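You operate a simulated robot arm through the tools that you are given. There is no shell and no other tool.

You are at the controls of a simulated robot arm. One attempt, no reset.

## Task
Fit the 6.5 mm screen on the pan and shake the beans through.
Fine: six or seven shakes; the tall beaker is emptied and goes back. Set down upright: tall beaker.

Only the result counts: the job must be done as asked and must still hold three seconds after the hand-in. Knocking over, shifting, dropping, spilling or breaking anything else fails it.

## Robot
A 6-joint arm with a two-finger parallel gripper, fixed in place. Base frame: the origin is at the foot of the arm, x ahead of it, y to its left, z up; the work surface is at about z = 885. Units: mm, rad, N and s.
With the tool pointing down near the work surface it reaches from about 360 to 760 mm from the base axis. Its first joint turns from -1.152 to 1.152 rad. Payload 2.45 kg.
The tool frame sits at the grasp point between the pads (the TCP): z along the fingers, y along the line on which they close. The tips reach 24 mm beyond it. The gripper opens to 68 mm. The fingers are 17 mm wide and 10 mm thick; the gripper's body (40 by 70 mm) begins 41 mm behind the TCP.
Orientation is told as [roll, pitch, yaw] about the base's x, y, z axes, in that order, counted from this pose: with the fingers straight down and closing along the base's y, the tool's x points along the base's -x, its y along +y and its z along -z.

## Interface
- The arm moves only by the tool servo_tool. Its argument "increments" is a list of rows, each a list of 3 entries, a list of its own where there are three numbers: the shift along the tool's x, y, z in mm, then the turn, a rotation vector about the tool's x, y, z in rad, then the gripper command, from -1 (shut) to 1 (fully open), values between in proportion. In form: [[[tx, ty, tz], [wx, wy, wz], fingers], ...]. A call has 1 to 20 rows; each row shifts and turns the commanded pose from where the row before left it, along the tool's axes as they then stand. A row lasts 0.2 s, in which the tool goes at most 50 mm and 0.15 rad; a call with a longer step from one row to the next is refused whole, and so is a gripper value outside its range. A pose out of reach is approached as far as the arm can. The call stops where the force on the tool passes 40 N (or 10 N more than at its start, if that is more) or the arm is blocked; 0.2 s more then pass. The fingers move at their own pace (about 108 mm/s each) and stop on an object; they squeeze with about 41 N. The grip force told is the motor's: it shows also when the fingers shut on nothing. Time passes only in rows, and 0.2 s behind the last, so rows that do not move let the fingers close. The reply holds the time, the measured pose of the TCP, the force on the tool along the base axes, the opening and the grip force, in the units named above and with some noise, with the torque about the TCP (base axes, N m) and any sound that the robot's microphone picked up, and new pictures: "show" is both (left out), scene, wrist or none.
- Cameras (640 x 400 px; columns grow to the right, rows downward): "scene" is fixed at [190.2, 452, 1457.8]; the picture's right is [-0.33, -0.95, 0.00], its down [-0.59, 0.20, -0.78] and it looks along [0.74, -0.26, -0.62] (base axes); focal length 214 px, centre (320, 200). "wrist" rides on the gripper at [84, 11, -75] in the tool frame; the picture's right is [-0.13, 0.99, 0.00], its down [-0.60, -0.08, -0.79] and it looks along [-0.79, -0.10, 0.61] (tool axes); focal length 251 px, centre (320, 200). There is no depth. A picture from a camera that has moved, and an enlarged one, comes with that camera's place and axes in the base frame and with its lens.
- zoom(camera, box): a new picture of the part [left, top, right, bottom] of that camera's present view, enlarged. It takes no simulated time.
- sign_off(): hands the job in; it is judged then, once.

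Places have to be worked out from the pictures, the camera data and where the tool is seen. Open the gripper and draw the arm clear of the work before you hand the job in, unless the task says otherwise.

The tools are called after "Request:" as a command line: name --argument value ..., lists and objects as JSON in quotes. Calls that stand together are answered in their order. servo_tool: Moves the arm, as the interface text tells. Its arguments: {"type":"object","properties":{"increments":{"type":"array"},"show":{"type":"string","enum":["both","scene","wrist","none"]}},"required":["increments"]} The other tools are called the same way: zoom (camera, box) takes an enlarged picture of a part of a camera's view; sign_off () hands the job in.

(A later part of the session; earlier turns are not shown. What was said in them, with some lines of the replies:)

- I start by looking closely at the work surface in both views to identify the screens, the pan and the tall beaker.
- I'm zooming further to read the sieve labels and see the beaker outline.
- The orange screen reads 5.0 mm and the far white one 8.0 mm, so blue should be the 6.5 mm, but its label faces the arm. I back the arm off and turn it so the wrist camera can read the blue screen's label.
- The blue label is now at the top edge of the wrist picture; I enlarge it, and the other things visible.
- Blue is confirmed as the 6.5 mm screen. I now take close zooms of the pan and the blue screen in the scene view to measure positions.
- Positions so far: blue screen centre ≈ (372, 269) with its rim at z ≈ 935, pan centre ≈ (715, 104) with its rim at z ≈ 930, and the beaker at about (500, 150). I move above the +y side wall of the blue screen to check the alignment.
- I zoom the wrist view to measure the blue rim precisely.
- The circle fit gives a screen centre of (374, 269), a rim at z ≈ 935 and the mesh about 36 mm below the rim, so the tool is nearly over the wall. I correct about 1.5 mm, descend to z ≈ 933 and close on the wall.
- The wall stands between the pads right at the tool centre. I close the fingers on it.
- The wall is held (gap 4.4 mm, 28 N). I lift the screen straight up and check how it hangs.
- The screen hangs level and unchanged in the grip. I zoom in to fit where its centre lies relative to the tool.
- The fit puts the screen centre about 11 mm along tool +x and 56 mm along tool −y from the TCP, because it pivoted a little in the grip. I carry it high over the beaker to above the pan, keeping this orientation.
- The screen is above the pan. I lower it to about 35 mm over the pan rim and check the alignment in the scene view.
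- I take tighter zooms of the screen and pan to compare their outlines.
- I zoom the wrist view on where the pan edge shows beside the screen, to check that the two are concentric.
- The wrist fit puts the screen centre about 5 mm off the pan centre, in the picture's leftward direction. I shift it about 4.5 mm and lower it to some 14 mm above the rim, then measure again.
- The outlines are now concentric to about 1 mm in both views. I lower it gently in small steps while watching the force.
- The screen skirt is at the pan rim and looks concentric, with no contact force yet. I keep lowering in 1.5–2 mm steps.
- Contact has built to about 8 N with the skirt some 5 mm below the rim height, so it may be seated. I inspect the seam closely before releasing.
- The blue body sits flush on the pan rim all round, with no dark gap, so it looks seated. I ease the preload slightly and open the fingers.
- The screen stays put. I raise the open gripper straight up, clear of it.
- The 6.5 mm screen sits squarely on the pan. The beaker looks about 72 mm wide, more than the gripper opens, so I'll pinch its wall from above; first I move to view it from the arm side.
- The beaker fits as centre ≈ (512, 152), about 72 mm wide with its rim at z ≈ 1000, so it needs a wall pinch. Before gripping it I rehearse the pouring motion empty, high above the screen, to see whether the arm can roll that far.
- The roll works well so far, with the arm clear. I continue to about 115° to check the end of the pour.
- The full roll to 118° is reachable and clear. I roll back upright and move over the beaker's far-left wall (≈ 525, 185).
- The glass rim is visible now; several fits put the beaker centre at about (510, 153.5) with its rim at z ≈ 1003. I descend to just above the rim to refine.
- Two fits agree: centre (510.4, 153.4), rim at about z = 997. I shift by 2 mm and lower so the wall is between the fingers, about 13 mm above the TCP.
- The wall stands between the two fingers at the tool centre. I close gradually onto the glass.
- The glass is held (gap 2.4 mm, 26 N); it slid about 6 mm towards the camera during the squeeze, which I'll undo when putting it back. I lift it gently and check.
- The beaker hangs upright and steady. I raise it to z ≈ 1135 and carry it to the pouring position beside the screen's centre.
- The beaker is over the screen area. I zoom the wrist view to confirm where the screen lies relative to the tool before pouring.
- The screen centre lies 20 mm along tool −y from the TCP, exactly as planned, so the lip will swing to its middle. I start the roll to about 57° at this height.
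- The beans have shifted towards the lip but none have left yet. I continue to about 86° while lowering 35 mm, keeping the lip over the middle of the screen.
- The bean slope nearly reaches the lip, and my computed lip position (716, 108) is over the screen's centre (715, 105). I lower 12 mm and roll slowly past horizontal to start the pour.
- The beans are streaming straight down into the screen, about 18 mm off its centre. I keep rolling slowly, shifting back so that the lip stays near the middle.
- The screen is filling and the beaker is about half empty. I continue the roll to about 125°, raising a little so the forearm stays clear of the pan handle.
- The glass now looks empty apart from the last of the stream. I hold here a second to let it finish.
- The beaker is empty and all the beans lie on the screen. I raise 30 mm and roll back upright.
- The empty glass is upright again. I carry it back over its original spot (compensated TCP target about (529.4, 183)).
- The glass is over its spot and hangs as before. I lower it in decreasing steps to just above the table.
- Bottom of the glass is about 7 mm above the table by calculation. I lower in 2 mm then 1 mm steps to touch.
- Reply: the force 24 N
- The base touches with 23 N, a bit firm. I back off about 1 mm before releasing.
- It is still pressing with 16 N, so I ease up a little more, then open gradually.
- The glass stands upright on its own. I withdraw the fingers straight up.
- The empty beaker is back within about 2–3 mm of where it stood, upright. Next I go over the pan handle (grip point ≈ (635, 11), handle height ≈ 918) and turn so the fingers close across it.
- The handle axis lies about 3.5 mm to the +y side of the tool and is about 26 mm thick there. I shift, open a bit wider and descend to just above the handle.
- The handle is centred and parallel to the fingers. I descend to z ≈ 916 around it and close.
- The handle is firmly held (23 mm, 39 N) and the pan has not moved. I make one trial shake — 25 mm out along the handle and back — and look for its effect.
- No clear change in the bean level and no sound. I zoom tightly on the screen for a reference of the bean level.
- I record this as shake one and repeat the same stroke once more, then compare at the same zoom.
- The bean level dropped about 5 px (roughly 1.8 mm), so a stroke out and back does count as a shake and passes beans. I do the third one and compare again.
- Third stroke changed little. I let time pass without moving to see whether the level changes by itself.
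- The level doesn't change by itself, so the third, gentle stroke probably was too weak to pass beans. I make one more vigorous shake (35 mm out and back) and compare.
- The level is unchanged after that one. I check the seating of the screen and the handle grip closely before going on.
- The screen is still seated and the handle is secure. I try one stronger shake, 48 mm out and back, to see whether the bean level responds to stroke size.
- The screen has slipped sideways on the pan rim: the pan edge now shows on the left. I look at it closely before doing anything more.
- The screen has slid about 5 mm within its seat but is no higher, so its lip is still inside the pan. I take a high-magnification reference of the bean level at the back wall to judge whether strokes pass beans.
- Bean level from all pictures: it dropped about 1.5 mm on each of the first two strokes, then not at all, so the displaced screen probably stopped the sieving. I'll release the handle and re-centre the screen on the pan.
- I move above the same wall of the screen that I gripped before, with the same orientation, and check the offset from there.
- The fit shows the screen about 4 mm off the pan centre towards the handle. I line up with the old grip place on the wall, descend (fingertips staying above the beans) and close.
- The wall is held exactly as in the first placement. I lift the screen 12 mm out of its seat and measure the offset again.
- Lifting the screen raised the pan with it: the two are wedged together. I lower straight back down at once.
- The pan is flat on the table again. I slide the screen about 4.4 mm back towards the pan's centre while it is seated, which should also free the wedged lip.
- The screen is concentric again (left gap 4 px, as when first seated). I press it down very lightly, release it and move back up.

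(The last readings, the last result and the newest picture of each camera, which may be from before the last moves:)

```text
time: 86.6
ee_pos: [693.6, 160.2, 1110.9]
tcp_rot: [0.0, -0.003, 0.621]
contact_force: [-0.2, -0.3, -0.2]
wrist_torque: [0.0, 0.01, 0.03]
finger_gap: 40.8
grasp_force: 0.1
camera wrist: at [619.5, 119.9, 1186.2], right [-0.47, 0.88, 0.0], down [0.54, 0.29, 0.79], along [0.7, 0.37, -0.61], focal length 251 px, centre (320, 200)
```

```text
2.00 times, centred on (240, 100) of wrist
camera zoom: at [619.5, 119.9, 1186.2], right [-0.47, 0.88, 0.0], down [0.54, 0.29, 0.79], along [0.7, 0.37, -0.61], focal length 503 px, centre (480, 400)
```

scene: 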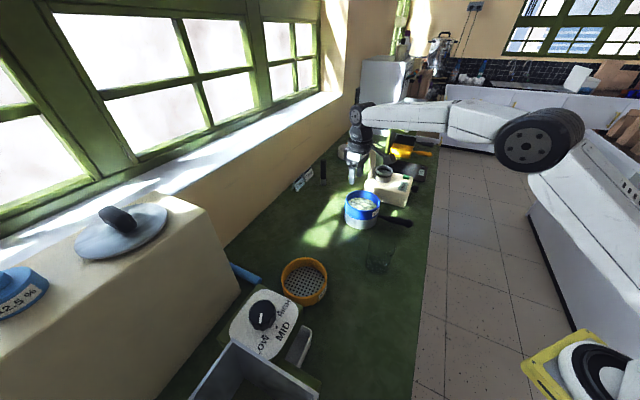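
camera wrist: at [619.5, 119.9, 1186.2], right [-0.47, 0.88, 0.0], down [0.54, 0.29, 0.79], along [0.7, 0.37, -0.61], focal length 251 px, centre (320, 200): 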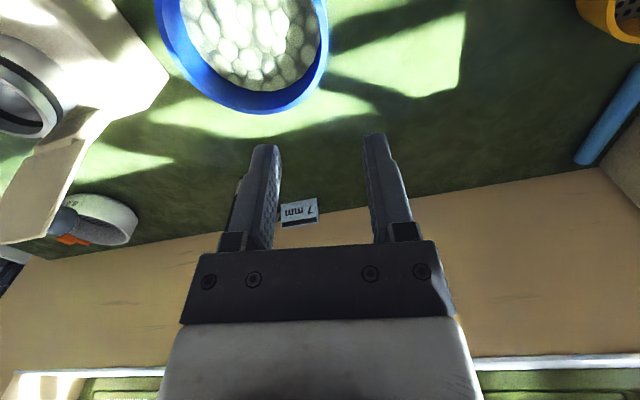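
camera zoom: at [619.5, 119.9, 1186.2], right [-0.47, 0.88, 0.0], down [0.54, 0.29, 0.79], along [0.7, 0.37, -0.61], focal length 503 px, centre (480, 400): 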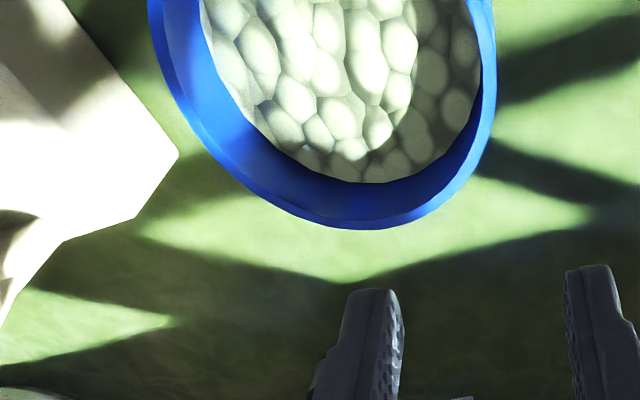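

The screen is seated concentrically again. I go back over the handle and re-check its alignment.

Request:
servo_tool --increments '[[[33.4, -21.6, 0], [0, 0, 0], 0.5], [[33.4, -21.6, 0], [0, 0, 0], 0.5], [[33.4, -21.6, 0], [0, 0, 0], 0.5], [[33.4, -21.6, 0], [0, 0, -0.126], 0.5], [[0, 0, 0], [0, 0, -0.126], 0.5], [[0, 0, 30], [0, 0, 0], 0.5], [[0, 0, 40], [0, 0, 0], 0.5], [[0, 0, 40], [0, 0, 0], 0.5], [[0, 0, 33], [0, 0, 0], 0.5], [[0, 0, 0], [0, 0, 0], 0.5]]' --show "wrist"

Request:
zoom --camera "wrist" --box '[180, 0, 460, 200]'

Request:
zoom --camera "scene" --box '[340, 188, 385, 216]'

```text
time: 88.8
ee_pos: [635.9, 14.1, 968.0]
tcp_rot: [-0.002, -0.001, 0.873]
contact_force: [-0.5, 0.2, 0.7]
wrist_torque: [0.01, 0.01, 0.04]
finger_gap: 51.3
grasp_force: 0.1
camera wrist: at [573.8, -43.7, 1043.3], right [-0.68, 0.74, 0.0], down [0.45, 0.41, 0.79], along [0.59, 0.54, -0.61], focal length 251 px, centre (320, 200)
```

wrist: 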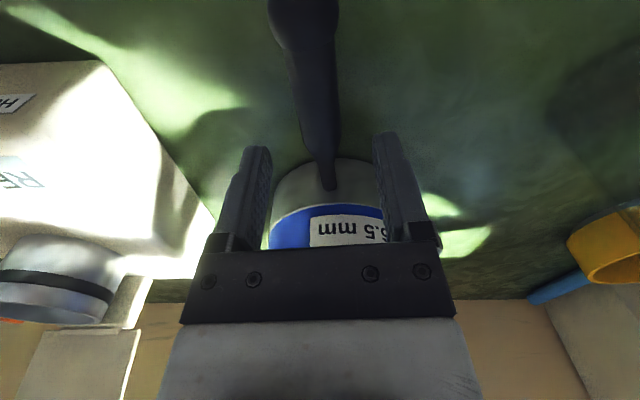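

```text
2.00 times, centred on (320, 100) of wrist
camera zoom: at [573.8, -43.7, 1043.3], right [-0.68, 0.74, 0.0], down [0.45, 0.41, 0.79], along [0.59, 0.54, -0.61], focal length 503 px, centre (320, 400)
```

zoom: 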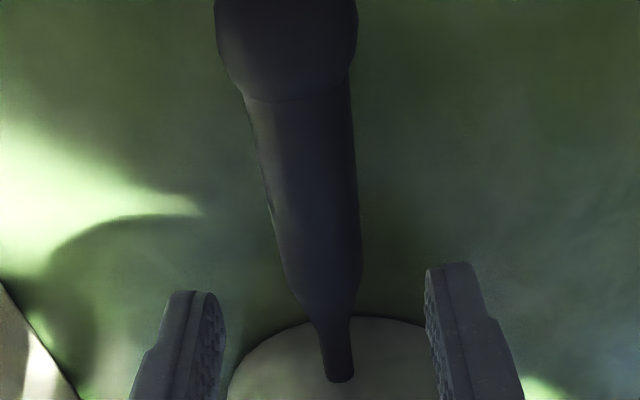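

```text
14.22 times, centred on (362, 202) of scene
camera zoom: at [190.2, 452.0, 1457.8], right [-0.33, -0.95, 0.0], down [-0.59, 0.2, -0.78], along [0.74, -0.26, -0.62], focal length 3050 px, centre (-284, 172)
```

zoom: 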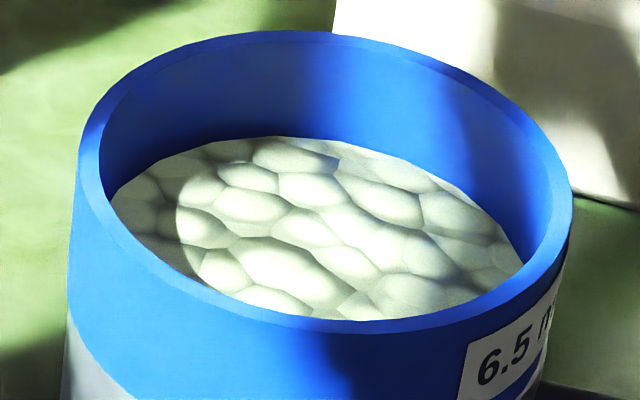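

The handle is within 1 mm of the tool centre; bean level reference: rim back at y ≈ 30, beans at y ≈ 137. I grip the handle again.

Request:
servo_tool --increments '[[[0, -0.8, 20], [0, 0, 0], 0.5], [[0, 0, 20], [0, 0, 0], 0.5], [[0, 0, 10.5], [0, 0, 0], 0.5], [[0, 0, 0], [0, 0, 0], 0.2], [[0, 0, 0], [0, 0, 0], -0.1], [[0, 0, 0], [0, 0, 0], -0.25], [[0, 0, 0], [0, 0, 0], -0.35], [[0, 0, 0], [0, 0, 0], -0.6], [[0, 0, 0], [0, 0, 0], -1], [[0, 0, 0], [0, 0, 0], -1]]' --show "none"

Request:
zoom --camera "scene" --box '[340, 188, 385, 216]'

Request:
zoom --camera "scene" --box '[340, 180, 400, 235]'

```text
time: 91.0
ee_pos: [636.0, 12.9, 917.2]
tcp_rot: [-0.002, -0.002, 0.873]
contact_force: [-0.1, 0.6, -0.9]
wrist_torque: [0.02, -0.04, 0.09]
finger_gap: 23.3
grasp_force: 39.8
```

```text
14.22 times, centred on (362, 202) of scene
camera zoom: at [190.3, 452.0, 1457.8], right [-0.33, -0.95, 0.0], down [-0.59, 0.2, -0.78], along [0.74, -0.26, -0.62], focal length 3050 px, centre (-284, 172)
```

zoom: 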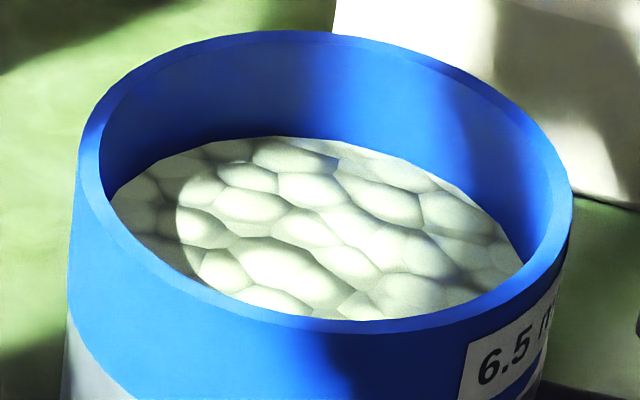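

```text
7.27 times, centred on (370, 208) of scene
camera zoom: at [190.3, 452.0, 1457.8], right [-0.33, -0.95, 0.0], down [-0.59, 0.2, -0.78], along [0.74, -0.26, -0.62], focal length 1560 px, centre (-44, 146)
```

zoom: 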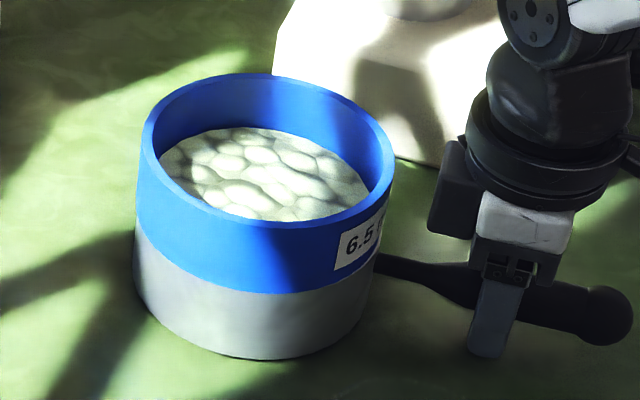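

Grip is firm again (23 mm, 40 N). I repeat the 25 mm out-and-back stroke that seemed to work at first and compare.

Request:
servo_tool --increments '[[[25, 0, 0], [0, 0, 0], -1], [[-25, 0, 0], [0, 0, 0], -1], [[0, 0, 0], [0, 0, 0], -1]]' --show "none"

Request:
zoom --camera "scene" --box '[340, 188, 385, 216]'

Request:
zoom --camera "scene" --box '[340, 180, 400, 235]'

```text
time: 91.8
ee_pos: [637.0, 12.4, 916.9]
tcp_rot: [-0.001, -0.004, 0.872]
contact_force: [-3.1, -2.2, 6.4]
wrist_torque: [0.12, -0.11, 0.05]
finger_gap: 23.1
grasp_force: 39.3
```

```text
14.22 times, centred on (362, 202) of scene
camera zoom: at [190.1, 452.0, 1457.8], right [-0.33, -0.95, 0.0], down [-0.59, 0.2, -0.78], along [0.74, -0.26, -0.62], focal length 3050 px, centre (-284, 172)
```

zoom: 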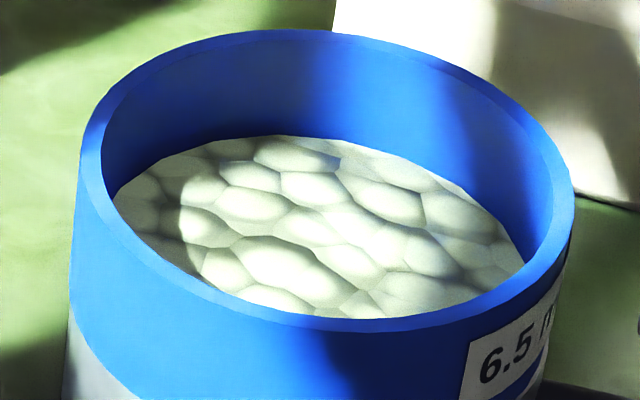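

```text
7.27 times, centred on (370, 208) of scene
camera zoom: at [190.1, 452.0, 1457.8], right [-0.33, -0.95, 0.0], down [-0.59, 0.2, -0.78], along [0.74, -0.26, -0.62], focal length 1560 px, centre (-44, 146)
```

zoom: 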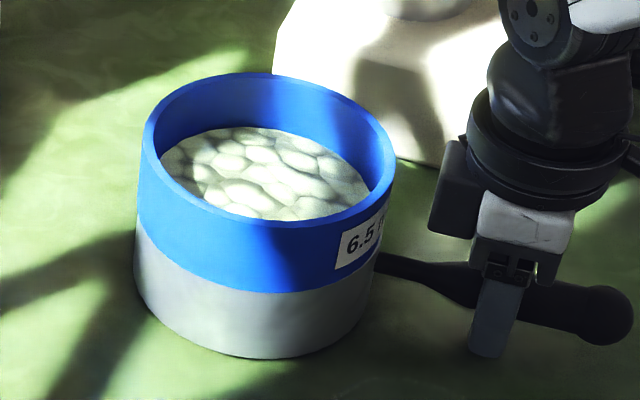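

Taken together the level readings (94.5 → 99.5 → 104 → 106 → 106 → 107 → 107 px) look like sieving dying out as the passable beans fall through, so each stroke counted: six shakes so far. I make one last, seventh shake of 30 mm and stop there.

Request:
servo_tool --increments '[[[30, 0, 0], [0, 0, 0], -1], [[-30, 0, 0], [0, 0, 0], -1], [[0, 0, 0], [0, 0, 0], -1], [[0, 0, 0], [0, 0, 0], -1]]'

Request:
zoom --camera "scene" --box '[340, 188, 385, 216]'

Request:
zoom --camera "scene" --box '[340, 180, 400, 235]'

```text
time: 92.8
ee_pos: [635.7, 11.1, 917.5]
tcp_rot: [-0.001, -0.002, 0.873]
contact_force: [-0.9, 0.0, -0.4]
wrist_torque: [-0.15, 0.09, 0.09]
finger_gap: 23.1
grasp_force: 39.6
camera wrist: at [573.7, -45.7, 992.4], right [-0.68, 0.74, 0.0], down [0.45, 0.41, 0.79], along [0.59, 0.54, -0.61], focal length 251 px, centre (320, 200)
```

scene: 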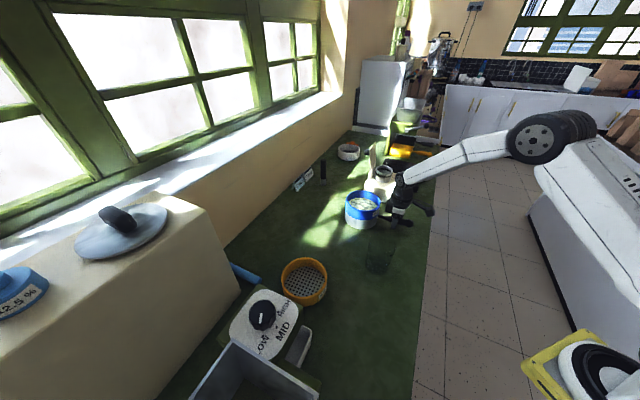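
wrist: 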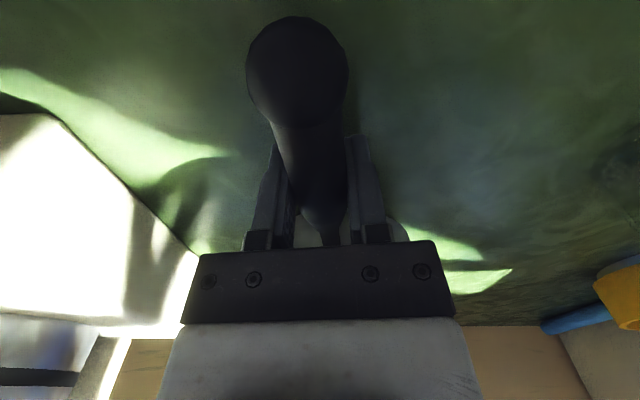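

```text
14.22 times, centred on (362, 202) of scene
camera zoom: at [190.3, 452.0, 1457.8], right [-0.33, -0.95, 0.0], down [-0.59, 0.2, -0.78], along [0.74, -0.26, -0.62], focal length 3050 px, centre (-284, 172)
```

zoom: 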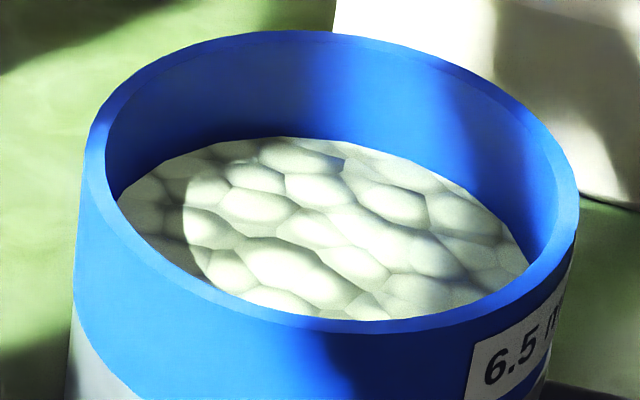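

```text
7.27 times, centred on (370, 208) of scene
camera zoom: at [190.3, 452.0, 1457.8], right [-0.33, -0.95, 0.0], down [-0.59, 0.2, -0.78], along [0.74, -0.26, -0.62], focal length 1560 px, centre (-44, 146)
```

zoom: 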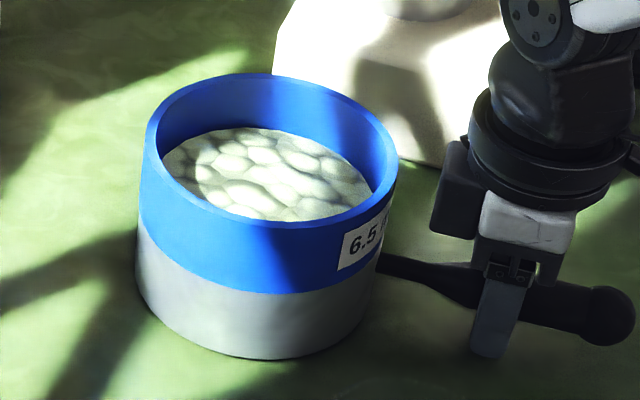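

The level no longer changes and the screen is still seated concentrically, so the sieving is finished with seven shakes. I release the handle and rise straight up.

Request:
servo_tool --increments '[[[0, 0, 0], [0, 0, 0], -0.2], [[0, 0, 0], [0, 0, 0], 0.2], [[0, 0, 0], [0, 0, 0], 0.5], [[0, 0, -15], [0, 0, 0], 0.5], [[0, 0, -30], [0, 0, 0], 0.5], [[0, 0, -45], [0, 0, 0], 0.5], [[0, 0, -45], [0, 0, 0], 0.5], [[0, 0, -45], [0, 0, 0], 0.5], [[0, 0, -45], [0, 0, 0], 0.5], [[0, 0, -45], [0, 0, 0], 0.5], [[0, 0, 0], [0, 0, 0], 0.5]]'

Request:
zoom --camera "scene" --box '[340, 180, 430, 280]'

Request:
zoom --camera "wrist" --box '[220, 0, 420, 200]'

```text
time: 95.2
ee_pos: [636.1, 11.8, 1187.1]
tcp_rot: [-0.004, -0.003, 0.872]
contact_force: [0.0, -0.2, 0.3]
wrist_torque: [0.01, 0.01, 0.0]
finger_gap: 50.8
grasp_force: 0.1
camera wrist: at [573.8, -45.6, 1262.9], right [-0.68, 0.74, 0.0], down [0.45, 0.41, 0.79], along [0.59, 0.54, -0.61], focal length 251 px, centre (320, 200)
```

scene: 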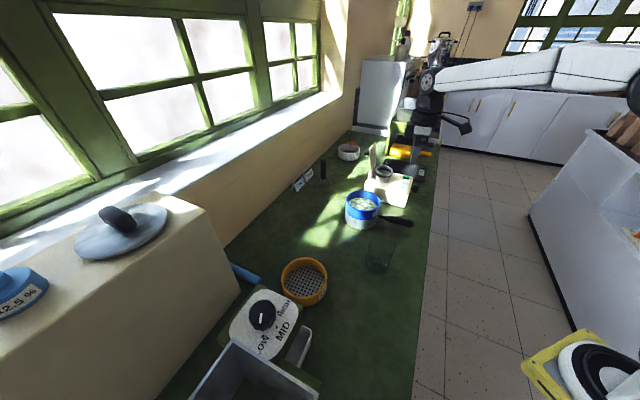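
wrist: 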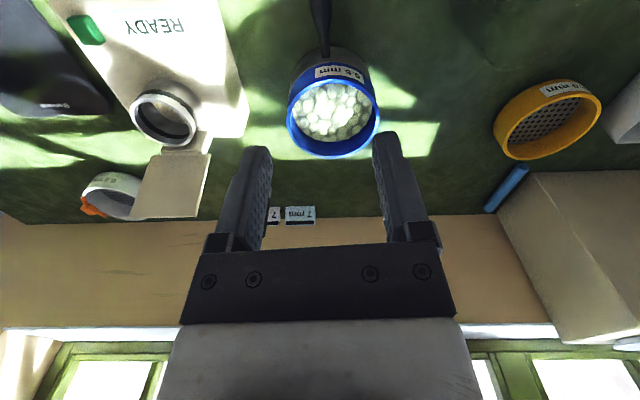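

```text
4.00 times, centred on (385, 230) of scene
camera zoom: at [190.2, 452.0, 1457.8], right [-0.33, -0.95, 0.0], down [-0.59, 0.2, -0.78], along [0.74, -0.26, -0.62], focal length 858 px, centre (60, 80)
```

zoom: 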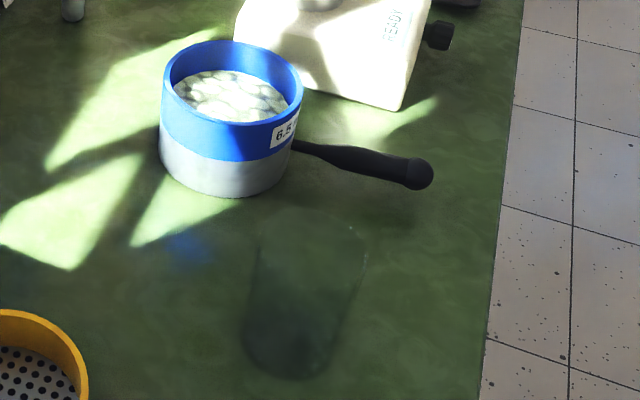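

```text
2.00 times, centred on (320, 100) of wrist
camera zoom: at [573.8, -45.6, 1262.9], right [-0.68, 0.74, 0.0], down [0.45, 0.41, 0.79], along [0.59, 0.54, -0.61], focal length 503 px, centre (320, 400)
```

zoom: 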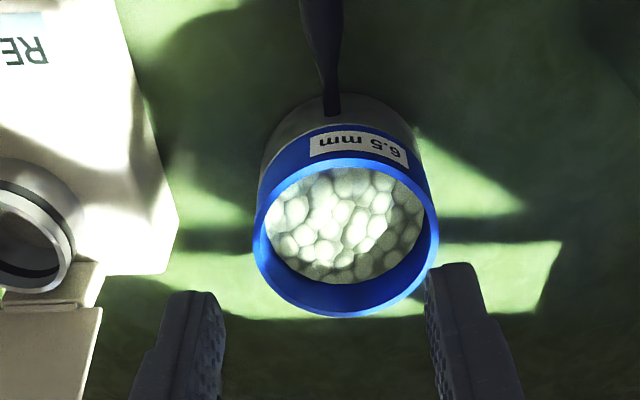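

Everything stands as it should: screen on the pan, beaker empty and upright at its place. I draw the open gripper back to its high starting area, clear of the work.

Request:
servo_tool --increments '[[[-4.1, 35.5, -14.1], [0, 0, 0.1], 1], [[-4.1, 35.5, -14.1], [0, 0, 0], 1], [[-4.1, 35.5, -14.1], [0, 0, 0], 1], [[-4.1, 35.5, -14.1], [0, 0, 0], 1], [[-4.1, 35.5, -14.1], [0, 0, 0], 1], [[-4.1, 35.5, -14.1], [0, 0, 0], 1], [[-4.1, 35.5, -14.1], [0, 0, 0], 1], [[0, 0, 0], [0, 0, 0], 1], [[0, 0, 0], [0, 0, 0], 1]]'

Request:
zoom --camera "scene" --box '[340, 188, 385, 216]'

Request:
zoom --camera "scene" --box '[220, 180, 440, 360]'

```text
time: 97.2
ee_pos: [479.6, 207.2, 1285.1]
tcp_rot: [-0.002, -0.004, 0.77]
contact_force: [0.1, 0.4, 0.6]
wrist_torque: [-0.03, 0.01, -0.01]
finger_gap: 67.7
grasp_force: 0.0
camera wrist: at [412.7, 156.0, 1361.1], right [-0.6, 0.8, 0.0], down [0.49, 0.36, 0.79], along [0.64, 0.48, -0.61], focal length 251 px, centre (320, 200)
```

scene: 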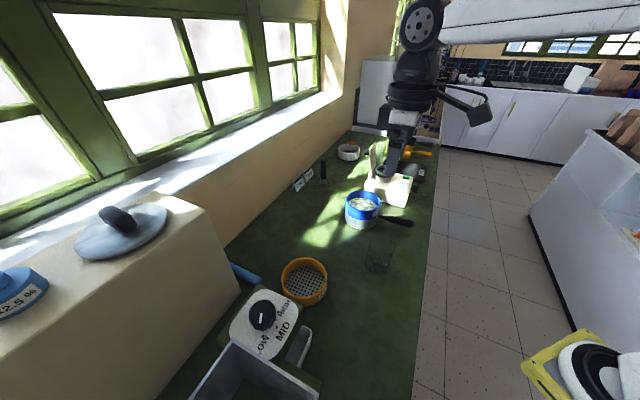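
wrist: 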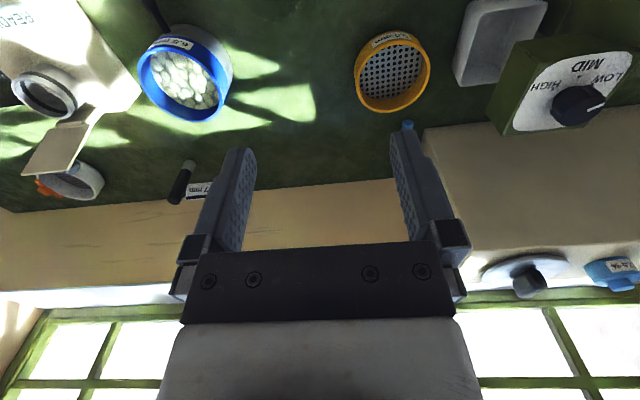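

```text
14.22 times, centred on (362, 202) of scene
camera zoom: at [190.2, 452.0, 1457.8], right [-0.33, -0.95, 0.0], down [-0.59, 0.2, -0.78], along [0.74, -0.26, -0.62], focal length 3050 px, centre (-284, 172)
```

zoom: 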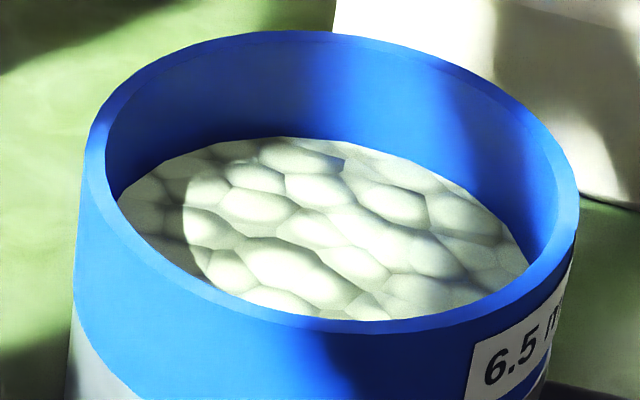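

```text
2.22 times, centred on (330, 270) of scene
camera zoom: at [190.2, 452.0, 1457.8], right [-0.33, -0.95, 0.0], down [-0.59, 0.2, -0.78], along [0.74, -0.26, -0.62], focal length 477 px, centre (298, 44)
```

zoom: 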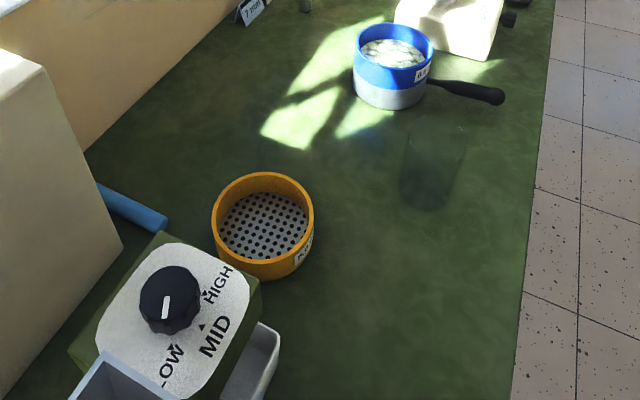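

The arm is clear with the gripper open. The screen is on the pan with seven shakes done, and the empty beaker stands upright at its place. The other objects look untouched in the pictures, so I hand the job in.

Request:
sign_off

```text
The job is handed in.
```

I handed the job in, but I can't be sure the sieving was complete or that exactly seven shakes were counted.

- **Screen:** The blue screen reads 6.5 mm and sits on the pan. My fifth and hardest shake slid it about 5 mm off-centre. I slid it back to centre and gave the last two shakes. While doing that I briefly lifted one side of the pan about 7 mm, because the screen had wedged in it, and set it down flat again. It was still centred in the last pictures.
- **Shakes:** I gave seven out-and-back strokes of 25 to 48 mm by the pan handle. No sound or count confirmed them, so seven is my own tally.
- **Beans:** The bean level on the screen dropped over roughly the first three shakes and then stopped. By my estimate a bit under half the beans went through and the rest are still on the screen. I took those to be too large for 6.5 mm and stopped at seven, but I could not see into the pan to check.
- **Beaker:** The tall beaker was emptied onto the screen and set down upright within about 3 mm of where it stood.
- **Rest of the bench:** I saw no spills, and nothing else looks moved.
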